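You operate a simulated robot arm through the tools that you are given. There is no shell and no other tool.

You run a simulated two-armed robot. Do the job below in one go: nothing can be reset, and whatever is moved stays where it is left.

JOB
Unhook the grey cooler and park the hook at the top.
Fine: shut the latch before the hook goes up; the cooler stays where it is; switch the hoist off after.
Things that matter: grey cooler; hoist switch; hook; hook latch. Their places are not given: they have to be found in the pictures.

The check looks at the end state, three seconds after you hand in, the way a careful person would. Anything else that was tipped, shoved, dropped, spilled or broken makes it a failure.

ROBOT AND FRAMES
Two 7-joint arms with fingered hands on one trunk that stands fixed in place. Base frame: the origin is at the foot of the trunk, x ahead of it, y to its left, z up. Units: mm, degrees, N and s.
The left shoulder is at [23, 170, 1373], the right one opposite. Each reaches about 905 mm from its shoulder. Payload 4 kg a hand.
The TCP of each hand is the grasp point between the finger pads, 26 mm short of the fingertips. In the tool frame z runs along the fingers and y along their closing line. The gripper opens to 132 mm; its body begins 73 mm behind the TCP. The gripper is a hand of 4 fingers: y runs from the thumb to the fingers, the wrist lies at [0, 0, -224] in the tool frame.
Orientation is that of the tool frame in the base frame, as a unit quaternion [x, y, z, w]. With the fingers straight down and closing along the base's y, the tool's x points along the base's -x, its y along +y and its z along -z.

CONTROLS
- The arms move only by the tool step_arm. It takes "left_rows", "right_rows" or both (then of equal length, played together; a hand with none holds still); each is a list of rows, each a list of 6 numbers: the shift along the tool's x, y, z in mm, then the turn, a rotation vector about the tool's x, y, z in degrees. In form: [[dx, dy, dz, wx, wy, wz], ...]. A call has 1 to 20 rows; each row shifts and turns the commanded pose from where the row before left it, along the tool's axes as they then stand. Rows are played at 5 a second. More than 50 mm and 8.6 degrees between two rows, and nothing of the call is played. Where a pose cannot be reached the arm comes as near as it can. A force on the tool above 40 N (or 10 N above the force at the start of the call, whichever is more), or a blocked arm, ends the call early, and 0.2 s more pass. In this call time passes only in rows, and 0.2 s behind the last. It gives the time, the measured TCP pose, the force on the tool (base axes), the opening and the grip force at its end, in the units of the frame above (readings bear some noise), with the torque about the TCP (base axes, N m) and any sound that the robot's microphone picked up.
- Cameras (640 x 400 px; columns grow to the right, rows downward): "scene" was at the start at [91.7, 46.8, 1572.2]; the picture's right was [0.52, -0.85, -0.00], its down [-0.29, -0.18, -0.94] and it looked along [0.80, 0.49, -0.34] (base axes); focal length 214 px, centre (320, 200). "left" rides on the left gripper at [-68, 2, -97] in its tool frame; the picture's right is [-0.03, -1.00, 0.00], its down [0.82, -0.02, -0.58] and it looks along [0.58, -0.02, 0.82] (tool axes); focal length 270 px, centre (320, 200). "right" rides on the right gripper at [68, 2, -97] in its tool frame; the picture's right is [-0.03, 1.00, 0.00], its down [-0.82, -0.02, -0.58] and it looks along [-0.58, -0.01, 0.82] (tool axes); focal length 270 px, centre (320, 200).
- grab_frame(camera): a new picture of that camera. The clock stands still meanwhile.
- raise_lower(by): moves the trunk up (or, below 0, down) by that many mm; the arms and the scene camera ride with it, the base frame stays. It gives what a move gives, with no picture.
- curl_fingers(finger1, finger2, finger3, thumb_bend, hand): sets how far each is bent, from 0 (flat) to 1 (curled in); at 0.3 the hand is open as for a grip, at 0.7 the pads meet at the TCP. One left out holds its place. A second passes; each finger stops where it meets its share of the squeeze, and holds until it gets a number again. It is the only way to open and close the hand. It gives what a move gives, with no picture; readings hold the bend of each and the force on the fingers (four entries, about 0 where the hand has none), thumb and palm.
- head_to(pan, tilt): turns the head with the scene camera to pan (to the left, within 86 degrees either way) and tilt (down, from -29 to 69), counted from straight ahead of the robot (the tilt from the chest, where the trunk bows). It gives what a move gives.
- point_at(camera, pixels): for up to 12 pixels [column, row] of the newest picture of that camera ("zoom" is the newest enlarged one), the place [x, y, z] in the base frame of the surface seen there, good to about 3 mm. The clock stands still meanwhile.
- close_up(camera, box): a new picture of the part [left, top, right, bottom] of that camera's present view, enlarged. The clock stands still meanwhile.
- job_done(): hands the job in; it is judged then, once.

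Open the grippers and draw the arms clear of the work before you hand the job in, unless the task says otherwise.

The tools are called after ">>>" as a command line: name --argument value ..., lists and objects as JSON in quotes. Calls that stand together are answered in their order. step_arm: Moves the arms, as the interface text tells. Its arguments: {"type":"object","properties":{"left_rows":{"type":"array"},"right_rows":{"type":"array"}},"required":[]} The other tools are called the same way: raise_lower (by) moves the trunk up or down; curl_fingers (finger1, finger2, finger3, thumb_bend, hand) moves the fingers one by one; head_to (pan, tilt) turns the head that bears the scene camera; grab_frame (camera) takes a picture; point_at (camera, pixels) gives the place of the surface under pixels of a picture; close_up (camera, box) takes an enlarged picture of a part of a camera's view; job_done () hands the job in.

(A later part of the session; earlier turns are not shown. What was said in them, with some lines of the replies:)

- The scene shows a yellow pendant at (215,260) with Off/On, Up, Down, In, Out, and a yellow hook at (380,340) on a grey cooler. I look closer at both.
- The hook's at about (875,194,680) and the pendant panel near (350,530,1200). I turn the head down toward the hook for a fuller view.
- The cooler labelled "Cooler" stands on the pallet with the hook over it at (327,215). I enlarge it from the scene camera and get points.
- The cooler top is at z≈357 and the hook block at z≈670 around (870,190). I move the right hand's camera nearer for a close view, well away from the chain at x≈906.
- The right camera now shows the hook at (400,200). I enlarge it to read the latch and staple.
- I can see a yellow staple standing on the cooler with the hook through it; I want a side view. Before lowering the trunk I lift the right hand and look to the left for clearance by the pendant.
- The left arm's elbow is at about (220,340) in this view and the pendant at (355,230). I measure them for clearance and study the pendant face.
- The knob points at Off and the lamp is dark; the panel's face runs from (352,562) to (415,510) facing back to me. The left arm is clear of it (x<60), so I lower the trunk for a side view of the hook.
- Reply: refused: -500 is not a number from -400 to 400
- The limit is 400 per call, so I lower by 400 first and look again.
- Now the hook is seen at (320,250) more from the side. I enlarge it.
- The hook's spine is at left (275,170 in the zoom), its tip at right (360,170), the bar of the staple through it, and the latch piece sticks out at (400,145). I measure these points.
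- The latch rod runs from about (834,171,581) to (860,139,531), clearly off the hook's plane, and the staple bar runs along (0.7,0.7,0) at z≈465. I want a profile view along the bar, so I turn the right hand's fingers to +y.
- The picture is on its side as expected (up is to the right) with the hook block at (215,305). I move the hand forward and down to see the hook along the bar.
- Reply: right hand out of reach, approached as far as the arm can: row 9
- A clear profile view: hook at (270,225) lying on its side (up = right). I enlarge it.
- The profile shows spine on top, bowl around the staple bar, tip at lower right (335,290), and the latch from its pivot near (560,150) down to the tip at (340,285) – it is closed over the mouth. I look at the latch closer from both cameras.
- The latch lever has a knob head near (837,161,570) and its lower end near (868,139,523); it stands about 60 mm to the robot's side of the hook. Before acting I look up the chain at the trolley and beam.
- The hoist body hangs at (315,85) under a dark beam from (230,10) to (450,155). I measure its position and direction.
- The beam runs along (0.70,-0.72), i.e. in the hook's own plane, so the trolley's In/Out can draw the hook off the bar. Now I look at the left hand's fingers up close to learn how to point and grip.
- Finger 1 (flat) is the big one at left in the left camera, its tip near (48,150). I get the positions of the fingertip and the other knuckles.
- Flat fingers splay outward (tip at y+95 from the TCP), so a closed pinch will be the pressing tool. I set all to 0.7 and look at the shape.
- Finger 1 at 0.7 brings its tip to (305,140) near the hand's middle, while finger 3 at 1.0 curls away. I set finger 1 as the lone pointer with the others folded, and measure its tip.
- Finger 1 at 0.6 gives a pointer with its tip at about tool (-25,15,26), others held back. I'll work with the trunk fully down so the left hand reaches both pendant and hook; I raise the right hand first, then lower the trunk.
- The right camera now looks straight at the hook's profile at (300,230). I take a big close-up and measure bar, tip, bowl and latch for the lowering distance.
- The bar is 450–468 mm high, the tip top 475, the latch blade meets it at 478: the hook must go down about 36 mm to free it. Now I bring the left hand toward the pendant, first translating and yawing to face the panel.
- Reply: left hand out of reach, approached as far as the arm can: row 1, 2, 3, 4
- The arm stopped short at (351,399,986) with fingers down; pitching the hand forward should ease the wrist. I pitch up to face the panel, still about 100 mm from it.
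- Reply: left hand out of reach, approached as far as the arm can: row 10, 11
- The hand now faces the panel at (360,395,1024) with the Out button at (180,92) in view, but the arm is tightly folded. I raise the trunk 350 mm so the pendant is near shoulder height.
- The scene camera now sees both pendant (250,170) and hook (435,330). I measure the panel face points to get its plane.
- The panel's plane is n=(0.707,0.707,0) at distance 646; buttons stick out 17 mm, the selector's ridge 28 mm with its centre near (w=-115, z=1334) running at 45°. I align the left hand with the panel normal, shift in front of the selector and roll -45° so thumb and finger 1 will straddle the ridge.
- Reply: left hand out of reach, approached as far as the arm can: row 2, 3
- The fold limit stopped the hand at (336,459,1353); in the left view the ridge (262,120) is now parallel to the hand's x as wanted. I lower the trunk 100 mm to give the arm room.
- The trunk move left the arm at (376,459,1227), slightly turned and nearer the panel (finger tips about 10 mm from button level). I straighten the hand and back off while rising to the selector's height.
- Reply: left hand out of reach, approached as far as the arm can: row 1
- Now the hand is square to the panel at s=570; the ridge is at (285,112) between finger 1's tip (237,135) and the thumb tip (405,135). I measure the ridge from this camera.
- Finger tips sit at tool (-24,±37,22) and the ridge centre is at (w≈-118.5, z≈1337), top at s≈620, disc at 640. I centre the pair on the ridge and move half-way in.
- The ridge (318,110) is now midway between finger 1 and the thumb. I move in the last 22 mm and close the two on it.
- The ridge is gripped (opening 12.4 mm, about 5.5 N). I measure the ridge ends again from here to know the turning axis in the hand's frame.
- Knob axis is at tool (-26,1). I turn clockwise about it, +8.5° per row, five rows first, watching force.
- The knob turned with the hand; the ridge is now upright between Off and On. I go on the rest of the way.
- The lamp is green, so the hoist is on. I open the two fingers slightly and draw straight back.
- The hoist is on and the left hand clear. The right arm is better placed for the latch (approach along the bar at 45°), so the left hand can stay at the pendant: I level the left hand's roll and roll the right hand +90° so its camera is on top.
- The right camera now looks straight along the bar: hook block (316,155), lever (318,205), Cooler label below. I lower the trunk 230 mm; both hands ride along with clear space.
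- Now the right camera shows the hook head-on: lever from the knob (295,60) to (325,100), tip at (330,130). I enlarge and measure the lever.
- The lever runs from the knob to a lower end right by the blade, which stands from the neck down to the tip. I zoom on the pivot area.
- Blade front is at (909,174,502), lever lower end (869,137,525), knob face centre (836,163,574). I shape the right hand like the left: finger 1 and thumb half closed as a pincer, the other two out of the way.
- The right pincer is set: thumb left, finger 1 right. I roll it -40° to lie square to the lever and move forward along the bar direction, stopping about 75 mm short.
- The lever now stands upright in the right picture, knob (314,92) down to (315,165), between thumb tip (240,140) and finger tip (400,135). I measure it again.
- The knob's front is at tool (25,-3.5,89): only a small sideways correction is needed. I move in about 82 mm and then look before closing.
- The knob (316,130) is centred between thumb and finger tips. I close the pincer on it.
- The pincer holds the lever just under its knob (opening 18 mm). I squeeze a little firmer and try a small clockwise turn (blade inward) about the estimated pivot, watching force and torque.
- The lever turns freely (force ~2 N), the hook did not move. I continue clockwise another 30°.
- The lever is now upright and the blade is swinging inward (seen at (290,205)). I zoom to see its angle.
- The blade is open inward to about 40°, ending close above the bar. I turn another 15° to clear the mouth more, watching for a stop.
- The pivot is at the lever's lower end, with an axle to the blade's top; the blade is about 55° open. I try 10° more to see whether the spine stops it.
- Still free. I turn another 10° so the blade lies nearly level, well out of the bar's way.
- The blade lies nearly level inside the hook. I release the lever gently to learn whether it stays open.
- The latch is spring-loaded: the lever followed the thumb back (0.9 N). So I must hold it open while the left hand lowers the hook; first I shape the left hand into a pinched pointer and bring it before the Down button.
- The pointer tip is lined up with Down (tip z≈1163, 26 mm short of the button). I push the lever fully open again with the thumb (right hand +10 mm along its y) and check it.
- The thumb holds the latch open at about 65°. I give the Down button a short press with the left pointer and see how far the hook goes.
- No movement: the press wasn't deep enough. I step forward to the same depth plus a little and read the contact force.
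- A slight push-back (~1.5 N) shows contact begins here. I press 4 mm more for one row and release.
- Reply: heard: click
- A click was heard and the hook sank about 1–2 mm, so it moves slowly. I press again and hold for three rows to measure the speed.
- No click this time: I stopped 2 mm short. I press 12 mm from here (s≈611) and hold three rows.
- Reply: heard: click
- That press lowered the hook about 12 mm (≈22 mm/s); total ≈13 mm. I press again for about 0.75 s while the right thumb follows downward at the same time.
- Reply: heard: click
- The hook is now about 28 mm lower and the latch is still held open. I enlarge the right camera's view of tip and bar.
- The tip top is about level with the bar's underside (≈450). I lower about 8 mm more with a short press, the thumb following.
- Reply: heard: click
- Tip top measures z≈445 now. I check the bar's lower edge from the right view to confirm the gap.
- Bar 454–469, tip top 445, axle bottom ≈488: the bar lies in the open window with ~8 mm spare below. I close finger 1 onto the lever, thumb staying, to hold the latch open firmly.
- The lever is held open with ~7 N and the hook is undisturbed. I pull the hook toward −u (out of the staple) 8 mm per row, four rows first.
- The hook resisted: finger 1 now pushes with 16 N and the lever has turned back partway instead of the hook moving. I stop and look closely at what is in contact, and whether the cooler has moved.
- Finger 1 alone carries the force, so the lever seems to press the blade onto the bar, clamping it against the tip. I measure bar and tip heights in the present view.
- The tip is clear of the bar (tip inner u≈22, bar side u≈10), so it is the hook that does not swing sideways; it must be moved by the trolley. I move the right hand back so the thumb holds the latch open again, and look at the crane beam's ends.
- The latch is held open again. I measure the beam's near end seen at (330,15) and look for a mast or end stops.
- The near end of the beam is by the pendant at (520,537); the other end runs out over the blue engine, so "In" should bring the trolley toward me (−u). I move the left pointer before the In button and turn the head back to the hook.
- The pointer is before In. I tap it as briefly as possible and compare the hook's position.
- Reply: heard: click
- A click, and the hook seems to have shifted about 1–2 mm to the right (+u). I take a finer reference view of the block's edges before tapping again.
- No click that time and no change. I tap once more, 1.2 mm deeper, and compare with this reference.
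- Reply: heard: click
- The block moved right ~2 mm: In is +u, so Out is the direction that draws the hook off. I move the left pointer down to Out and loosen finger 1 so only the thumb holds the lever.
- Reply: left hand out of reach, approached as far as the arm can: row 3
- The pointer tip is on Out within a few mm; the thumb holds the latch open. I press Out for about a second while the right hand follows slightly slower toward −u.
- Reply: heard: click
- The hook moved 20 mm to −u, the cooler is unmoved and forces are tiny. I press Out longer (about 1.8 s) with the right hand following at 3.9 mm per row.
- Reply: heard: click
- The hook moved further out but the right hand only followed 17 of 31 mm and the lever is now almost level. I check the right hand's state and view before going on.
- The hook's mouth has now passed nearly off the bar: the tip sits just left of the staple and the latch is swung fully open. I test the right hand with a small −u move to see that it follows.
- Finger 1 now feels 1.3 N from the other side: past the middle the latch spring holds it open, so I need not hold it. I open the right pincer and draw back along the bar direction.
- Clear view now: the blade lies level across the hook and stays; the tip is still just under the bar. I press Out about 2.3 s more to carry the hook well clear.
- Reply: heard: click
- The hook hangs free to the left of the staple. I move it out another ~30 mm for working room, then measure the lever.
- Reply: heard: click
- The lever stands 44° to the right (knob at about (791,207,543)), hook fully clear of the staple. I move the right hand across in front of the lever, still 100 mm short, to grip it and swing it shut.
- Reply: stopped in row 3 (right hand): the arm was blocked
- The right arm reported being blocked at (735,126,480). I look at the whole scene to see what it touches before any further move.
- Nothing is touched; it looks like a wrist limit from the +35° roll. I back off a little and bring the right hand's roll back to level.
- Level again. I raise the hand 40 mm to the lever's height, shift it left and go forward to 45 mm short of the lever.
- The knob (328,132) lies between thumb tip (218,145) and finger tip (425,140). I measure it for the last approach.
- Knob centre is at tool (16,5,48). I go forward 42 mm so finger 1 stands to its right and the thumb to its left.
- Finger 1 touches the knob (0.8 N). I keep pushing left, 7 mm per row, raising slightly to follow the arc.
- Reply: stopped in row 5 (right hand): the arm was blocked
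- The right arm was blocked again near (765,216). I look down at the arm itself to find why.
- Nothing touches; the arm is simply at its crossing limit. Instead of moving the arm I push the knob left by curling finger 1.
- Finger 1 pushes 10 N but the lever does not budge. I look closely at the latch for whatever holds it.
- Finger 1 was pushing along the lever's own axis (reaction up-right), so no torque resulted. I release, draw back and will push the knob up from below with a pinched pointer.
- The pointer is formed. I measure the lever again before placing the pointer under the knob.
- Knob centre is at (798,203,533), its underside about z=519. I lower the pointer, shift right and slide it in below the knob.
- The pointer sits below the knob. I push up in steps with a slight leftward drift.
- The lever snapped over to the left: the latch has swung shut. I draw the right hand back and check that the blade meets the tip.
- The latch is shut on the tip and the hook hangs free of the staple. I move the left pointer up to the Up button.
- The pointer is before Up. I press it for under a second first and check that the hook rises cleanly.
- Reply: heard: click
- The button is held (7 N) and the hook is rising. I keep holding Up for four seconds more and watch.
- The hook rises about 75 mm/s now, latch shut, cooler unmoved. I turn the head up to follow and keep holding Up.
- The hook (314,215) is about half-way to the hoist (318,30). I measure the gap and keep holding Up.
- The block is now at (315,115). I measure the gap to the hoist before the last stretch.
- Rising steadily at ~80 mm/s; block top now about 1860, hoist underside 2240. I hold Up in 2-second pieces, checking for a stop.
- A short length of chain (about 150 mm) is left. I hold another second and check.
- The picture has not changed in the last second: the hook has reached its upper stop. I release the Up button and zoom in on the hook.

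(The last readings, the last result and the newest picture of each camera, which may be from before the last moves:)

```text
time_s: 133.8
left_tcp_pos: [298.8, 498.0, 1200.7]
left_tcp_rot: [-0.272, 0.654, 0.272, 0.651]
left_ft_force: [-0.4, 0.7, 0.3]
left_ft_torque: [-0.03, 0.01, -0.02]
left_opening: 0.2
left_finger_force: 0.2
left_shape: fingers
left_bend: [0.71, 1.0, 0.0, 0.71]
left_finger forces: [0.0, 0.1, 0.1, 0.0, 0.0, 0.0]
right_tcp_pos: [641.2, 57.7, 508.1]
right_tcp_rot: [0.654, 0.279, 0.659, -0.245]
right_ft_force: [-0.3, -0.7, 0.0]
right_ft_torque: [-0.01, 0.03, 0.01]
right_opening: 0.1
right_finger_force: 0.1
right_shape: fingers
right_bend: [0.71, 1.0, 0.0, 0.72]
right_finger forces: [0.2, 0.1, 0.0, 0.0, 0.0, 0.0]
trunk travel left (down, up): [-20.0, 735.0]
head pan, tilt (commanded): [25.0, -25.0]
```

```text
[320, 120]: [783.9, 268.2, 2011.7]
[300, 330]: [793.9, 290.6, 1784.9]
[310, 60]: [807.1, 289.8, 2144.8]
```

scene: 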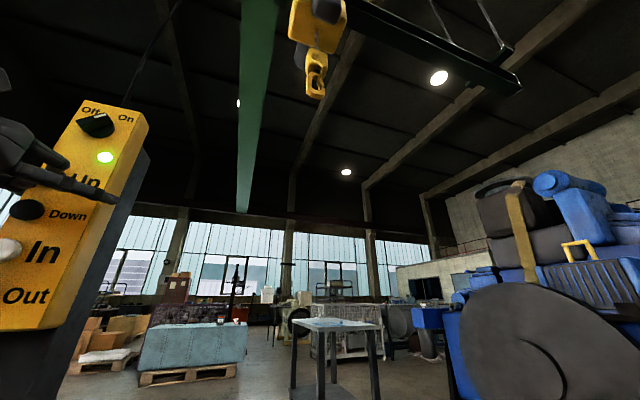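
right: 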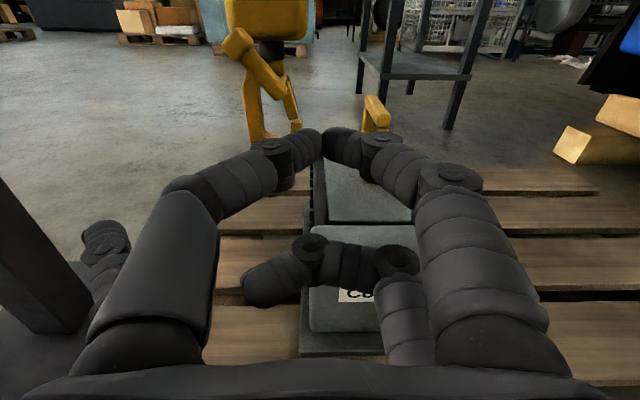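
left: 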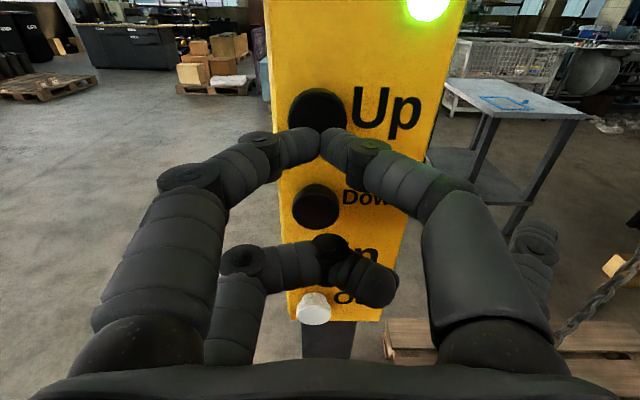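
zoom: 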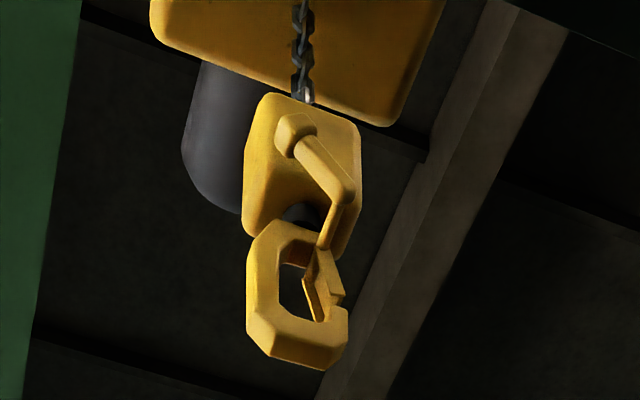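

The latch is closed and the hook parked at its upper stop. Now to switch off: I raise the trunk to the height used before for the selector.

>>> raise_lower --by 230

>>> step_arm --left_rows '[[38, 0, -5, 0, 0, 0], [38, 0, -5, 0, 0, 0], [38, 0, -5, 0, 0, 0]]'

>>> grab_frame --camera "left"

```text
time_s: 136.2
left_tcp_pos: [298.4, 498.0, 1430.0]
left_tcp_rot: [-0.271, 0.654, 0.271, 0.652]
left_ft_force: [0.2, 0.3, -0.3]
left_ft_torque: [0.01, -0.01, -0.01]
left_opening: 0.3
left_finger_force: 0.0
left_shape: fingers
left_bend: [0.71, 1.0, 0.0, 0.71]
left_finger forces: [0.0, 0.0, 0.0, 0.1, 0.0, 0.1]
right_tcp_pos: [641.1, 59.5, 735.9]
right_tcp_rot: [0.655, 0.278, 0.659, -0.244]
right_ft_force: [0.0, 0.8, -0.4]
right_ft_torque: [-0.03, -0.01, 0.03]
right_opening: 0.0
right_finger_force: 0.0
right_shape: fingers
right_bend: [0.71, 1.0, 0.0, 0.72]
right_finger forces: [0.1, 0.0, 0.0, 0.0, 0.0, 0.0]
trunk travel left (down, up): [-250.0, 505.0]
head pan, tilt (commanded): [25.0, -25.0]
```

```text
time_s: 137.0
left_tcp_pos: [288.2, 489.7, 1317.6]
left_tcp_rot: [-0.271, 0.654, 0.271, 0.653]
left_ft_force: [-0.9, -0.2, 0.3]
left_ft_torque: [0.02, 0.01, 0.0]
left_opening: 0.0
left_finger_force: 0.1
left_shape: fingers
left_bend: [0.71, 1.0, 0.0, 0.71]
left_finger forces: [0.0, 0.1, 0.0, 0.0, 0.2, 0.0]
right_tcp_pos: [641.2, 58.6, 737.1]
right_tcp_rot: [0.654, 0.279, 0.659, -0.243]
right_ft_force: [0.2, 0.3, 0.4]
right_ft_torque: [0.01, -0.04, 0.01]
right_opening: 0.0
right_finger_force: 0.0
right_shape: fingers
right_bend: [0.71, 1.0, 0.0, 0.72]
right_finger forces: [0.0, 0.0, 0.0, 0.0, 0.0, 0.0]
trunk travel left (down, up): [-250.0, 505.0]
head pan, tilt (commanded): [25.0, -25.0]
```

```text
taken
```

left: 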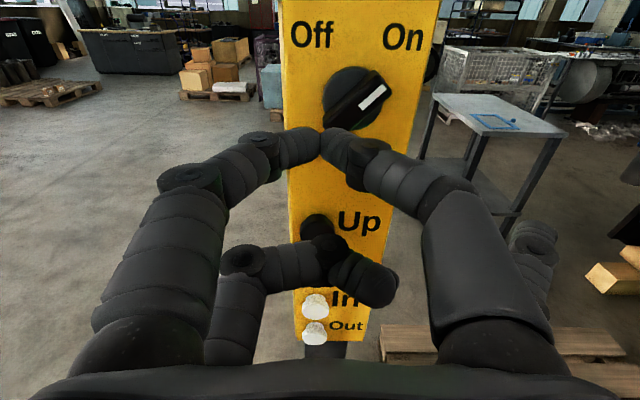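

The selector's mark points to On. I open the pincer and roll the hand +40° to line up with the ridge as before.

>>> curl_fingers --hand "left" --finger1 0.5 --thumb_bend 0.5

>>> step_arm --left_rows '[[3, -8, -2, 0, 0, 0], [0, 0, 0, 0, 0, 8], [0, 0, 0, 0, 0, 8], [0, 0, 0, 0, 0, 8], [0, 0, 0, 0, 0, 8], [0, 0, 0, 0, 0, 8]]'

>>> grab_frame --camera "left"

```text
time_s: 138.0
left_tcp_pos: [288.2, 488.5, 1318.2]
left_tcp_rot: [-0.271, 0.654, 0.271, 0.653]
left_ft_force: [0.2, 0.4, 0.3]
left_ft_torque: [-0.01, 0.01, 0.02]
left_opening: 65.3
left_finger_force: 0.0
left_shape: fingers
left_bend: [0.5, 1.0, 0.0, 0.5]
left_finger forces: [0.1, 0.1, 0.1, 0.0, 0.1, 0.0]
right_tcp_pos: [640.6, 58.2, 737.6]
right_tcp_rot: [0.655, 0.278, 0.66, -0.243]
right_ft_force: [0.3, 0.3, -0.1]
right_ft_torque: [0.04, 0.0, 0.02]
right_opening: 0.0
right_finger_force: 0.2
right_shape: fingers
right_bend: [0.71, 1.0, 0.0, 0.72]
right_finger forces: [0.0, 0.0, 0.0, 0.0, 0.0, 0.0]
trunk travel left (down, up): [-250.0, 505.0]
head pan, tilt (commanded): [25.0, -25.0]
```

```text
time_s: 139.4
left_tcp_pos: [290.5, 480.9, 1314.0]
left_tcp_rot: [-0.031, 0.707, 0.479, 0.519]
left_ft_force: [-0.5, 0.1, -0.1]
left_ft_torque: [0.01, 0.01, -0.03]
left_opening: 65.3
left_finger_force: 0.1
left_shape: fingers
left_bend: [0.5, 1.0, 0.0, 0.5]
left_finger forces: [0.0, 0.1, 0.0, 0.1, 0.0, 0.0]
right_tcp_pos: [641.5, 59.5, 736.7]
right_tcp_rot: [0.654, 0.279, 0.659, -0.244]
right_ft_force: [0.7, -0.8, -0.3]
right_ft_torque: [0.01, 0.04, 0.01]
right_opening: 0.0
right_finger_force: 0.1
right_shape: fingers
right_bend: [0.71, 1.0, 0.0, 0.72]
right_finger forces: [0.0, 0.1, 0.0, 0.0, 0.0, 0.0]
trunk travel left (down, up): [-250.0, 505.0]
head pan, tilt (commanded): [25.0, -25.0]
```

```text
taken
```

left: 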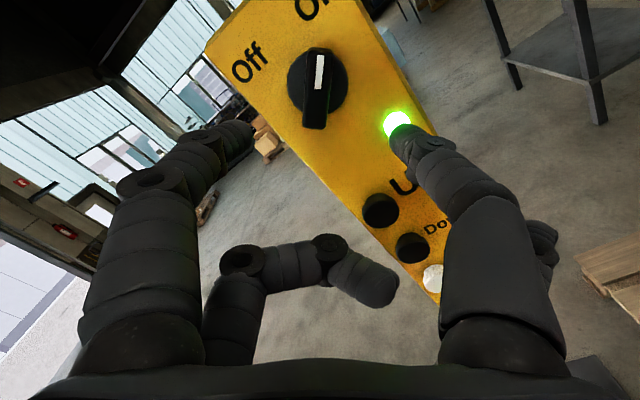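

Same view as when I let go before. I narrow the pincer slightly, go straight in 64 mm and close on the ridge.

>>> curl_fingers --hand "left" --finger1 0.55 --thumb_bend 0.55

>>> step_arm --left_rows '[[0, 0, 22, 0, 0, 0], [0, 0, 22, 0, 0, 0], [0, 0, 20, 0, 0, 0]]'

>>> grab_frame --camera "left"

```text
time_s: 140.4
left_tcp_pos: [289.1, 481.5, 1313.1]
left_tcp_rot: [-0.031, 0.707, 0.478, 0.52]
left_ft_force: [0.1, -0.1, -0.2]
left_ft_torque: [0.04, -0.02, -0.03]
left_opening: 49.6
left_finger_force: 0.0
left_shape: fingers
left_bend: [0.55, 1.0, 0.0, 0.55]
left_finger forces: [0.0, 0.0, 0.1, 0.0, 0.0, 0.0]
right_tcp_pos: [641.0, 58.8, 737.1]
right_tcp_rot: [0.654, 0.278, 0.659, -0.244]
right_ft_force: [0.9, 0.3, 0.0]
right_ft_torque: [-0.01, -0.04, 0.01]
right_opening: 0.0
right_finger_force: 0.1
right_shape: fingers
right_bend: [0.71, 1.0, 0.0, 0.72]
right_finger forces: [0.0, 0.0, 0.1, 0.1, 0.0, 0.0]
trunk travel left (down, up): [-250.0, 505.0]
head pan, tilt (commanded): [25.0, -25.0]
```

```text
time_s: 141.2
left_tcp_pos: [336.4, 524.7, 1312.5]
left_tcp_rot: [-0.031, 0.707, 0.478, 0.52]
left_ft_force: [0.3, 1.2, -1.2]
left_ft_torque: [0.0, -0.02, 0.0]
left_opening: 49.5
left_finger_force: 0.0
left_shape: fingers
left_bend: [0.55, 1.0, 0.0, 0.55]
left_finger forces: [0.1, 0.0, 0.0, 0.1, 0.1, 0.1]
right_tcp_pos: [640.2, 59.3, 737.3]
right_tcp_rot: [0.655, 0.278, 0.659, -0.245]
right_ft_force: [0.2, 0.3, 0.4]
right_ft_torque: [0.05, -0.03, 0.01]
right_opening: 0.0
right_finger_force: 0.1
right_shape: fingers
right_bend: [0.71, 1.0, 0.0, 0.72]
right_finger forces: [0.1, 0.0, 0.0, 0.0, 0.1, 0.0]
trunk travel left (down, up): [-250.0, 505.0]
head pan, tilt (commanded): [25.0, -25.0]
```

```text
taken
```

left: 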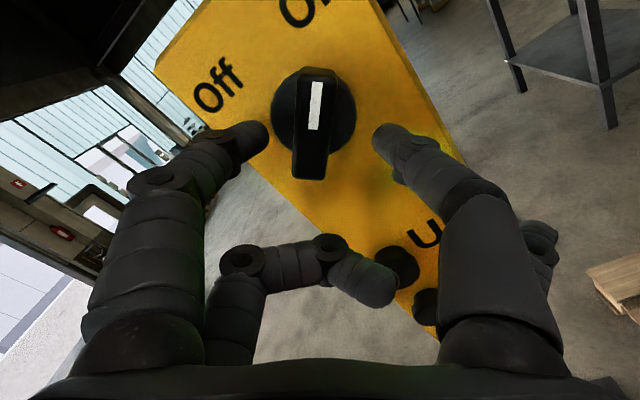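

The ridge is centred between the tips. I close on it and turn counter-clockwise, first about 43°.

>>> curl_fingers --hand "left" --finger1 0.72 --thumb_bend 0.72

>>> step_arm --left_rows '[[-0.29, -3.84, 0, 0, 0, -8.5], [-0.29, -3.84, 0, 0, 0, -8.5], [-0.29, -3.84, 0, 0, 0, -8.5], [-0.29, -3.84, 0, 0, 0, -8.5], [-0.29, -3.84, 0, 0, 0, -8.5]]'

>>> grab_frame --camera "left"

```text
time_s: 142.2
left_tcp_pos: [336.9, 526.3, 1313.3]
left_tcp_rot: [-0.032, 0.707, 0.478, 0.52]
left_ft_force: [0.6, 1.8, 3.1]
left_ft_torque: [-0.01, -0.07, 0.06]
left_opening: 12.7
left_finger_force: 5.3
left_shape: fingers
left_bend: [0.67, 1.0, 0.0, 0.69]
left_finger forces: [7.0, 0.0, 0.1, 0.0, 3.7, 0.0]
right_tcp_pos: [640.1, 59.6, 737.1]
right_tcp_rot: [0.654, 0.278, 0.66, -0.244]
right_ft_force: [0.1, -0.3, -0.2]
right_ft_torque: [0.01, -0.04, 0.01]
right_opening: 0.0
right_finger_force: 0.0
right_shape: fingers
right_bend: [0.71, 1.0, 0.0, 0.72]
right_finger forces: [0.0, 0.0, 0.0, 0.1, 0.0, 0.0]
trunk travel left (down, up): [-250.0, 505.0]
head pan, tilt (commanded): [25.0, -25.0]
```

```text
time_s: 143.4
left_tcp_pos: [348.2, 512.8, 1307.4]
left_tcp_rot: [-0.286, 0.647, 0.256, 0.659]
left_ft_force: [1.6, 0.8, 7.3]
left_ft_torque: [0.08, -0.02, -0.01]
left_opening: 12.7
left_finger_force: 5.6
left_shape: fingers
left_bend: [0.67, 1.0, 0.0, 0.69]
left_finger forces: [5.2, 0.0, 0.0, 0.0, 5.8, 0.1]
right_tcp_pos: [640.3, 57.9, 737.4]
right_tcp_rot: [0.655, 0.277, 0.659, -0.246]
right_ft_force: [1.0, 0.3, 0.4]
right_ft_torque: [-0.03, -0.02, 0.04]
right_opening: 0.0
right_finger_force: 0.1
right_shape: fingers
right_bend: [0.71, 1.0, 0.0, 0.72]
right_finger forces: [0.1, 0.0, 0.1, 0.1, 0.0, 0.0]
trunk travel left (down, up): [-250.0, 505.0]
head pan, tilt (commanded): [25.0, -25.0]
```

```text
taken
```

left: 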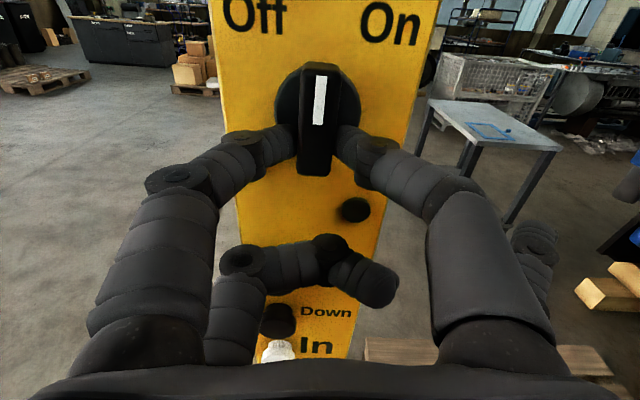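

Half-way the lamp is already dark. I continue the turn to Off, easing up 2 mm to relieve the 7 N vertical load.

>>> step_arm --left_rows '[[-1.8, -3.84, 0, 0, 0, -8.5], [-0.8, -3.84, 0, 0, 0, -8.5], [-0.29, -3.84, 0, 0, 0, -8.5], [-0.29, -3.84, 0, 0, 0, -8.5], [-0.29, -3.84, 0, 0, 0, -8.5], [-0.15, -1.9, 0, 0, 0, -4.2]]'

>>> grab_frame --camera "left"

```text
time_s: 144.8
left_tcp_pos: [361.5, 500.1, 1319.3]
left_tcp_rot: [-0.519, 0.481, -0.026, 0.706]
left_ft_force: [-1.2, 0.6, 2.5]
left_ft_torque: [0.08, -0.01, 0.01]
left_opening: 12.5
left_finger_force: 5.8
left_shape: fingers
left_bend: [0.68, 1.0, 0.0, 0.69]
left_finger forces: [5.4, 0.0, 0.0, 0.0, 6.5, 0.0]
right_tcp_pos: [641.3, 59.5, 736.5]
right_tcp_rot: [0.654, 0.279, 0.659, -0.245]
right_ft_force: [0.1, 0.2, -0.3]
right_ft_torque: [0.0, -0.01, 0.01]
right_opening: 0.3
right_finger_force: 0.1
right_shape: fingers
right_bend: [0.71, 1.0, 0.0, 0.72]
right_finger forces: [0.1, 0.0, 0.1, 0.0, 0.0, 0.1]
trunk travel left (down, up): [-250.0, 505.0]
head pan, tilt (commanded): [25.0, -25.0]
```

```text
taken
```

left: 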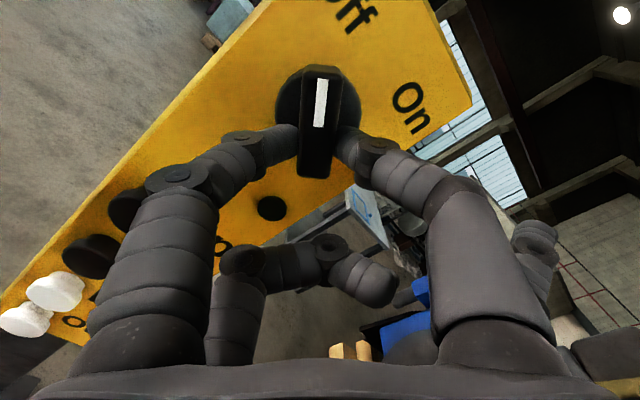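

The mark now points to Off and the lamp is dark. I open the pincer and draw straight back.

>>> curl_fingers --hand "left" --finger1 0.55 --thumb_bend 0.55

>>> step_arm --left_rows '[[0, 0, -20, 0, 0, 0], [0, 0, -20, 0, 0, 0], [0, 0, -12, 0, 0, 0]]'

>>> grab_frame --camera "left"

```text
time_s: 145.8
left_tcp_pos: [361.0, 499.4, 1319.5]
left_tcp_rot: [-0.519, 0.481, -0.025, 0.706]
left_ft_force: [-1.4, -1.3, -0.2]
left_ft_torque: [-0.02, 0.0, 0.01]
left_opening: 48.5
left_finger_force: 0.0
left_shape: fingers
left_bend: [0.55, 1.0, 0.0, 0.55]
left_finger forces: [0.2, 0.0, 0.1, 0.1, 0.0, 0.0]
right_tcp_pos: [640.8, 59.4, 737.0]
right_tcp_rot: [0.654, 0.278, 0.659, -0.244]
right_ft_force: [-0.1, 0.5, -0.8]
right_ft_torque: [-0.02, -0.04, 0.0]
right_opening: 0.0
right_finger_force: 0.0
right_shape: fingers
right_bend: [0.71, 1.0, 0.0, 0.72]
right_finger forces: [0.1, 0.1, 0.0, 0.0, 0.0, 0.0]
trunk travel left (down, up): [-250.0, 505.0]
head pan, tilt (commanded): [25.0, -25.0]
```

```text
time_s: 146.6
left_tcp_pos: [325.3, 464.0, 1317.9]
left_tcp_rot: [-0.518, 0.482, -0.026, 0.706]
left_ft_force: [0.0, -1.4, -0.3]
left_ft_torque: [-0.02, 0.01, 0.02]
left_opening: 48.5
left_finger_force: 0.1
left_shape: fingers
left_bend: [0.55, 1.0, 0.0, 0.55]
left_finger forces: [0.1, 0.0, 0.1, 0.1, 0.0, 0.0]
right_tcp_pos: [642.2, 58.7, 737.5]
right_tcp_rot: [0.654, 0.278, 0.659, -0.244]
right_ft_force: [0.6, -0.3, 0.0]
right_ft_torque: [0.0, 0.0, 0.0]
right_opening: 0.0
right_finger_force: 0.0
right_shape: fingers
right_bend: [0.71, 1.0, 0.0, 0.72]
right_finger forces: [0.0, 0.0, 0.1, 0.0, 0.0, 0.0]
trunk travel left (down, up): [-250.0, 505.0]
head pan, tilt (commanded): [25.0, -25.0]
```

```text
taken
```

left: 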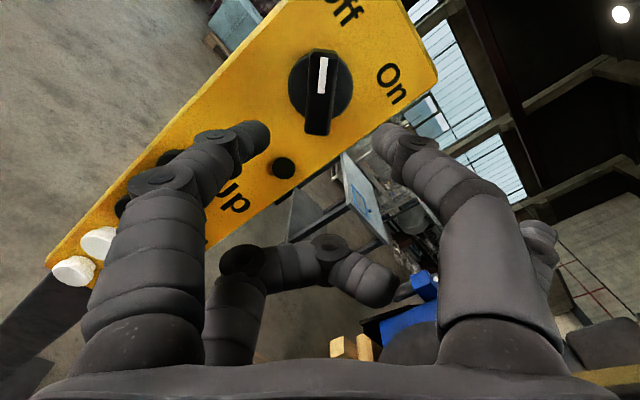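

Switched off and clear. Now I draw both arms away: left rolls level, right retreats backward.

>>> step_arm --left_rows '[[0, 0, -8, 0, 0, 7.8], [0, 0, 0, 0, 0, 7.8], [0, 0, 0, 0, 0, 7.8], [0, 0, 0, 0, 0, 7.8], [0, 0, 0, 0, 0, 7.8], [0, 0, 0, 0, 0, 7.8]]' --right_rows '[[0, 0, -25, 0, 0, 0], [0, 0, -25, 0, 0, 0], [0, 0, -25, 0, 0, 0], [0, 0, -25, 0, 0, 0], [0, 0, -25, 0, 0, 0], [0, 0, -25, 0, 0, 0]]'

>>> raise_lower --by 250

>>> head_to --pan 35 --tilt 20

>>> grab_frame --camera "scene"

```text
time_s: 148.0
left_tcp_pos: [319.1, 457.6, 1318.6]
left_tcp_rot: [-0.284, 0.648, 0.259, 0.658]
left_ft_force: [0.2, 0.1, 0.4]
left_ft_torque: [0.01, 0.03, -0.01]
left_opening: 48.4
left_finger_force: 0.0
left_shape: fingers
left_bend: [0.55, 1.0, 0.0, 0.55]
left_finger forces: [0.0, 0.1, 0.1, 0.0, 0.0, 0.0]
right_tcp_pos: [531.1, -43.6, 737.7]
right_tcp_rot: [0.654, 0.278, 0.66, -0.244]
right_ft_force: [0.1, 0.3, 0.5]
right_ft_torque: [0.0, 0.01, -0.03]
right_opening: 0.1
right_finger_force: 0.0
right_shape: fingers
right_bend: [0.71, 1.0, 0.0, 0.72]
right_finger forces: [0.1, 0.0, 0.0, 0.0, 0.1, 0.0]
trunk travel left (down, up): [-250.0, 505.0]
head pan, tilt (commanded): [25.0, -25.0]
```

```text
time_s: 150.6
left_tcp_pos: [318.8, 457.7, 1569.6]
left_tcp_rot: [-0.285, 0.648, 0.258, 0.658]
left_ft_force: [0.3, 1.6, -0.8]
left_ft_torque: [0.0, 0.0, -0.03]
left_opening: 48.8
left_finger_force: 0.1
left_shape: fingers
left_bend: [0.55, 1.0, 0.0, 0.55]
left_finger forces: [0.0, 0.1, 0.0, 0.0, 0.0, 0.1]
right_tcp_pos: [532.4, -45.1, 988.5]
right_tcp_rot: [0.655, 0.277, 0.659, -0.244]
right_ft_force: [0.0, -0.1, 0.3]
right_ft_torque: [-0.02, 0.01, -0.01]
right_opening: 0.1
right_finger_force: 0.0
right_shape: fingers
right_bend: [0.71, 1.0, 0.0, 0.72]
right_finger forces: [0.0, 0.0, 0.1, 0.0, 0.1, 0.1]
trunk travel left (down, up): [-500.0, 255.0]
head pan, tilt (commanded): [25.0, -25.0]
```

```text
time_s: 151.7
left_tcp_pos: [318.7, 458.3, 1568.9]
left_tcp_rot: [-0.286, 0.647, 0.258, 0.658]
left_ft_force: [-0.3, 0.0, -0.8]
left_ft_torque: [0.01, 0.02, 0.03]
left_opening: 48.4
left_finger_force: 0.2
left_shape: fingers
left_bend: [0.55, 1.0, 0.0, 0.55]
left_finger forces: [0.1, 0.0, 0.0, 0.1, 0.0, 0.1]
right_tcp_pos: [531.3, -44.5, 988.3]
right_tcp_rot: [0.654, 0.279, 0.659, -0.245]
right_ft_force: [0.0, 0.0, 0.0]
right_ft_torque: [0.0, 0.02, 0.0]
right_opening: 0.0
right_finger_force: 0.0
right_shape: fingers
right_bend: [0.71, 1.0, 0.0, 0.72]
right_finger forces: [0.1, 0.0, 0.0, 0.0, 0.0, 0.0]
trunk travel left (down, up): [-500.0, 255.0]
head pan, tilt (commanded): [35.0, 20.0]
```

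```text
taken
```

scene: 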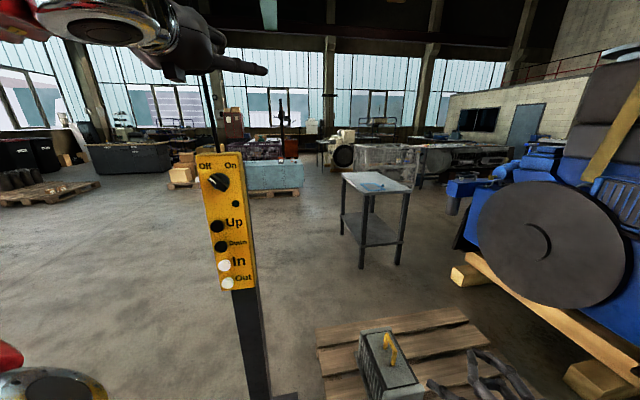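

The pendant is clear, cooler stays on its pallet. I open both hands, move the left arm a bit further off and check switch, cooler and hook once more.

>>> step_arm --left_rows '[[0, -30, -5, 0, 0, 0], [0, -30, -5, 0, 0, 0], [0, -30, 0, 0, 0, 0]]'

>>> curl_fingers --hand "left" --finger1 0.3 --finger2 0.3 --finger3 0.3 --thumb_bend 0.3

>>> curl_fingers --hand "right" --finger1 0.3 --finger2 0.3 --finger3 0.3 --thumb_bend 0.3

>>> close_up --camera "scene" --box '[180, 150, 290, 300]'

>>> close_up --camera "scene" --box '[340, 310, 440, 400]'

>>> point_at --camera "zoom" --pixels '[[335, 270], [290, 150], [345, 180], [180, 170], [300, 350]]'

```text
time_s: 152.5
left_tcp_pos: [378.3, 384.6, 1572.7]
left_tcp_rot: [-0.284, 0.648, 0.258, 0.658]
left_ft_force: [-0.1, -1.0, 0.1]
left_ft_torque: [-0.01, -0.02, 0.0]
left_opening: 48.8
left_finger_force: 0.0
left_shape: fingers
left_bend: [0.55, 1.0, 0.0, 0.55]
left_finger forces: [0.1, 0.1, 0.0, 0.0, 0.1, 0.0]
right_tcp_pos: [533.6, -45.0, 988.0]
right_tcp_rot: [0.654, 0.278, 0.659, -0.245]
right_ft_force: [0.4, -0.4, 0.5]
right_ft_torque: [0.0, -0.04, 0.04]
right_opening: 0.0
right_finger_force: 0.1
right_shape: fingers
right_bend: [0.71, 1.0, 0.0, 0.72]
right_finger forces: [0.1, 0.0, 0.0, 0.1, 0.0, 0.0]
trunk travel left (down, up): [-500.0, 255.0]
head pan, tilt (commanded): [35.0, 20.0]
```

```text
time_s: 153.5
left_tcp_pos: [377.1, 384.8, 1572.4]
left_tcp_rot: [-0.285, 0.648, 0.258, 0.658]
left_ft_force: [0.0, 1.0, 0.0]
left_ft_torque: [-0.05, 0.05, -0.01]
left_opening: 132.3
left_finger_force: 0.1
left_shape: fingers
left_bend: [0.3, 0.3, 0.3, 0.3]
left_finger forces: [0.1, 0.0, 0.0, 0.1, 0.0, 0.0]
right_tcp_pos: [532.5, -44.3, 988.4]
right_tcp_rot: [0.654, 0.279, 0.659, -0.245]
right_ft_force: [-0.1, -0.3, -1.1]
right_ft_torque: [0.0, 0.03, 0.02]
right_opening: 0.0
right_finger_force: 0.0
right_shape: fingers
right_bend: [0.71, 1.0, 0.0, 0.72]
right_finger forces: [0.0, 0.1, 0.0, 0.0, 0.0, 0.1]
trunk travel left (down, up): [-500.0, 255.0]
head pan, tilt (commanded): [35.0, 20.0]
```

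```text
time_s: 154.5
left_tcp_pos: [376.6, 386.0, 1573.2]
left_tcp_rot: [-0.285, 0.648, 0.258, 0.658]
left_ft_force: [0.0, 0.9, -0.6]
left_ft_torque: [0.02, 0.02, -0.01]
left_opening: 132.6
left_finger_force: 0.1
left_shape: fingers
left_bend: [0.3, 0.3, 0.3, 0.3]
left_finger forces: [0.0, 0.1, 0.0, 0.1, 0.0, 0.1]
right_tcp_pos: [531.7, -43.1, 989.1]
right_tcp_rot: [0.654, 0.279, 0.659, -0.244]
right_ft_force: [0.8, -0.3, 0.1]
right_ft_torque: [-0.02, -0.03, 0.03]
right_opening: 132.3
right_finger_force: 0.0
right_shape: fingers
right_bend: [0.3, 0.3, 0.3, 0.3]
right_finger forces: [0.0, 0.0, 0.0, 0.1, 0.0, 0.0]
trunk travel left (down, up): [-500.0, 255.0]
head pan, tilt (commanded): [35.0, 20.0]
```

```text
2.67 times, centred on (235, 225) of scene
```

zoom: 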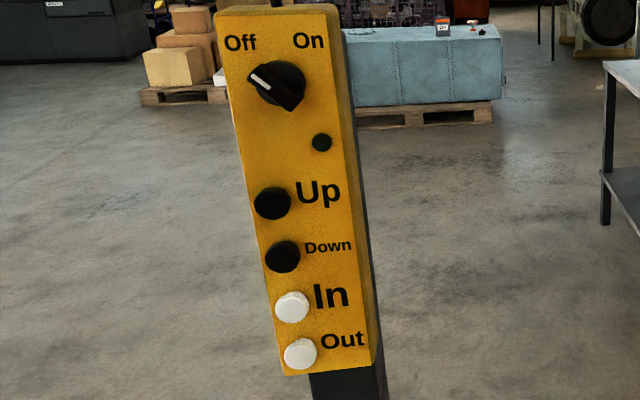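

```text
4.44 times, centred on (390, 355) of scene
```

zoom: 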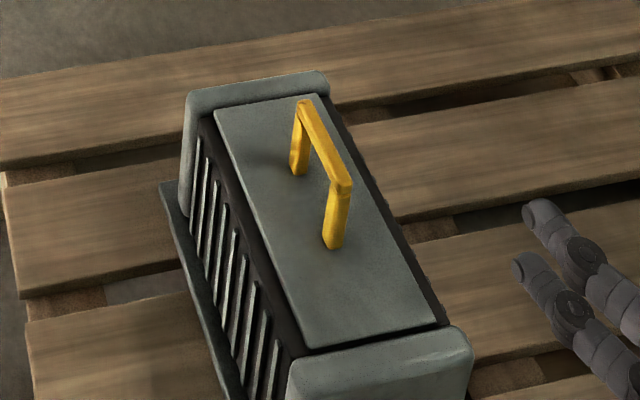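

```text
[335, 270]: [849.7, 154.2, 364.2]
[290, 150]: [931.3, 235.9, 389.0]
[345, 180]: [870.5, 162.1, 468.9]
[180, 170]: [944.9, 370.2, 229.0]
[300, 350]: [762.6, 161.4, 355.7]
```

The switch is on Off, and the cooler's staple is at its old place. One last look up at the parked hook.

>>> head_to --pan 20 --tilt -20

>>> grab_frame --camera "scene"

>>> close_up --camera "scene" --box '[270, 40, 390, 180]'

```text
time_s: 155.6
left_tcp_pos: [376.6, 386.3, 1572.7]
left_tcp_rot: [-0.286, 0.648, 0.258, 0.658]
left_ft_force: [-1.0, 0.1, 0.9]
left_ft_torque: [-0.03, 0.04, -0.04]
left_opening: 132.0
left_finger_force: 0.0
left_shape: fingers
left_bend: [0.3, 0.3, 0.3, 0.3]
left_finger forces: [0.0, 0.0, 0.1, 0.0, 0.0, 0.0]
right_tcp_pos: [530.7, -44.0, 990.4]
right_tcp_rot: [0.654, 0.278, 0.66, -0.243]
right_ft_force: [0.0, -0.4, 0.6]
right_ft_torque: [-0.01, 0.01, -0.02]
right_opening: 132.5
right_finger_force: 0.0
right_shape: fingers
right_bend: [0.3, 0.3, 0.3, 0.3]
right_finger forces: [0.0, 0.1, 0.0, 0.0, 0.0, 0.0]
trunk travel left (down, up): [-500.0, 255.0]
head pan, tilt (commanded): [20.0, -20.0]
```

```text
taken
```

scene: 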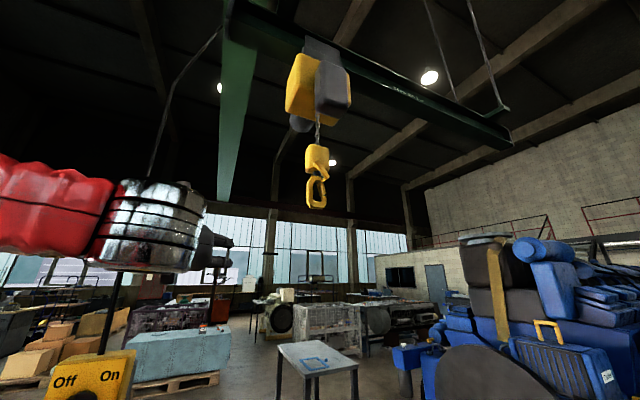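

```text
2.86 times, centred on (330, 110) of scene
```

zoom: 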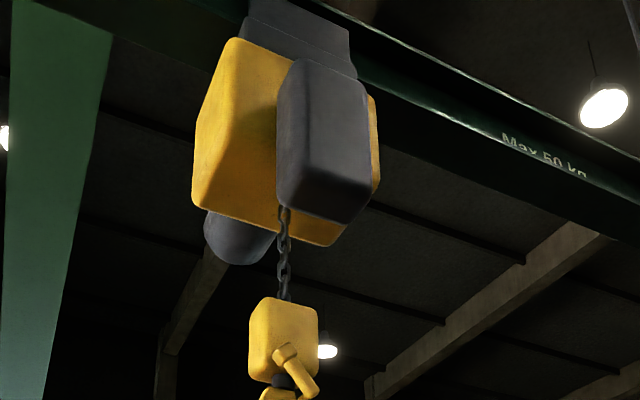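

The hook is at its upper stop with the latch shut, the hoist is off, the cooler untouched, and both hands are open and clear. I hand in the job.

>>> job_done

```text
The job is handed in.
```

The grey cooler is unhooked and the hook is parked at the top with its latch shut. The hoist is switched off. I've handed the job in; I haven't seen the check's result.

- **Cooler:** it is still standing on its pallet. The last measurement of its yellow lifting handle matches the first to within a few millimetres.
- **Hook:** it stopped rising while Up was still held, so I took that as the upper stop. About 100–150 mm of chain is still showing below the hoist there.
- **Latch:** I shut it before pressing Up, and a close-up at the top showed it still closed.
- **Trolley:** to get the hook off the handle I had to run the hoist along its beam with Out. It is now about 150 mm from where it started, and I left it there. A couple of brief In taps also moved it about 2 mm the other way while I was finding the right direction.
- **One hard pull:** before I found that the hook wouldn't swing sideways, I pulled on the latch lever with about 16 N. The pictures showed no shift of the cooler.

Both hands are open and drawn clear of the pendant and the cooler.
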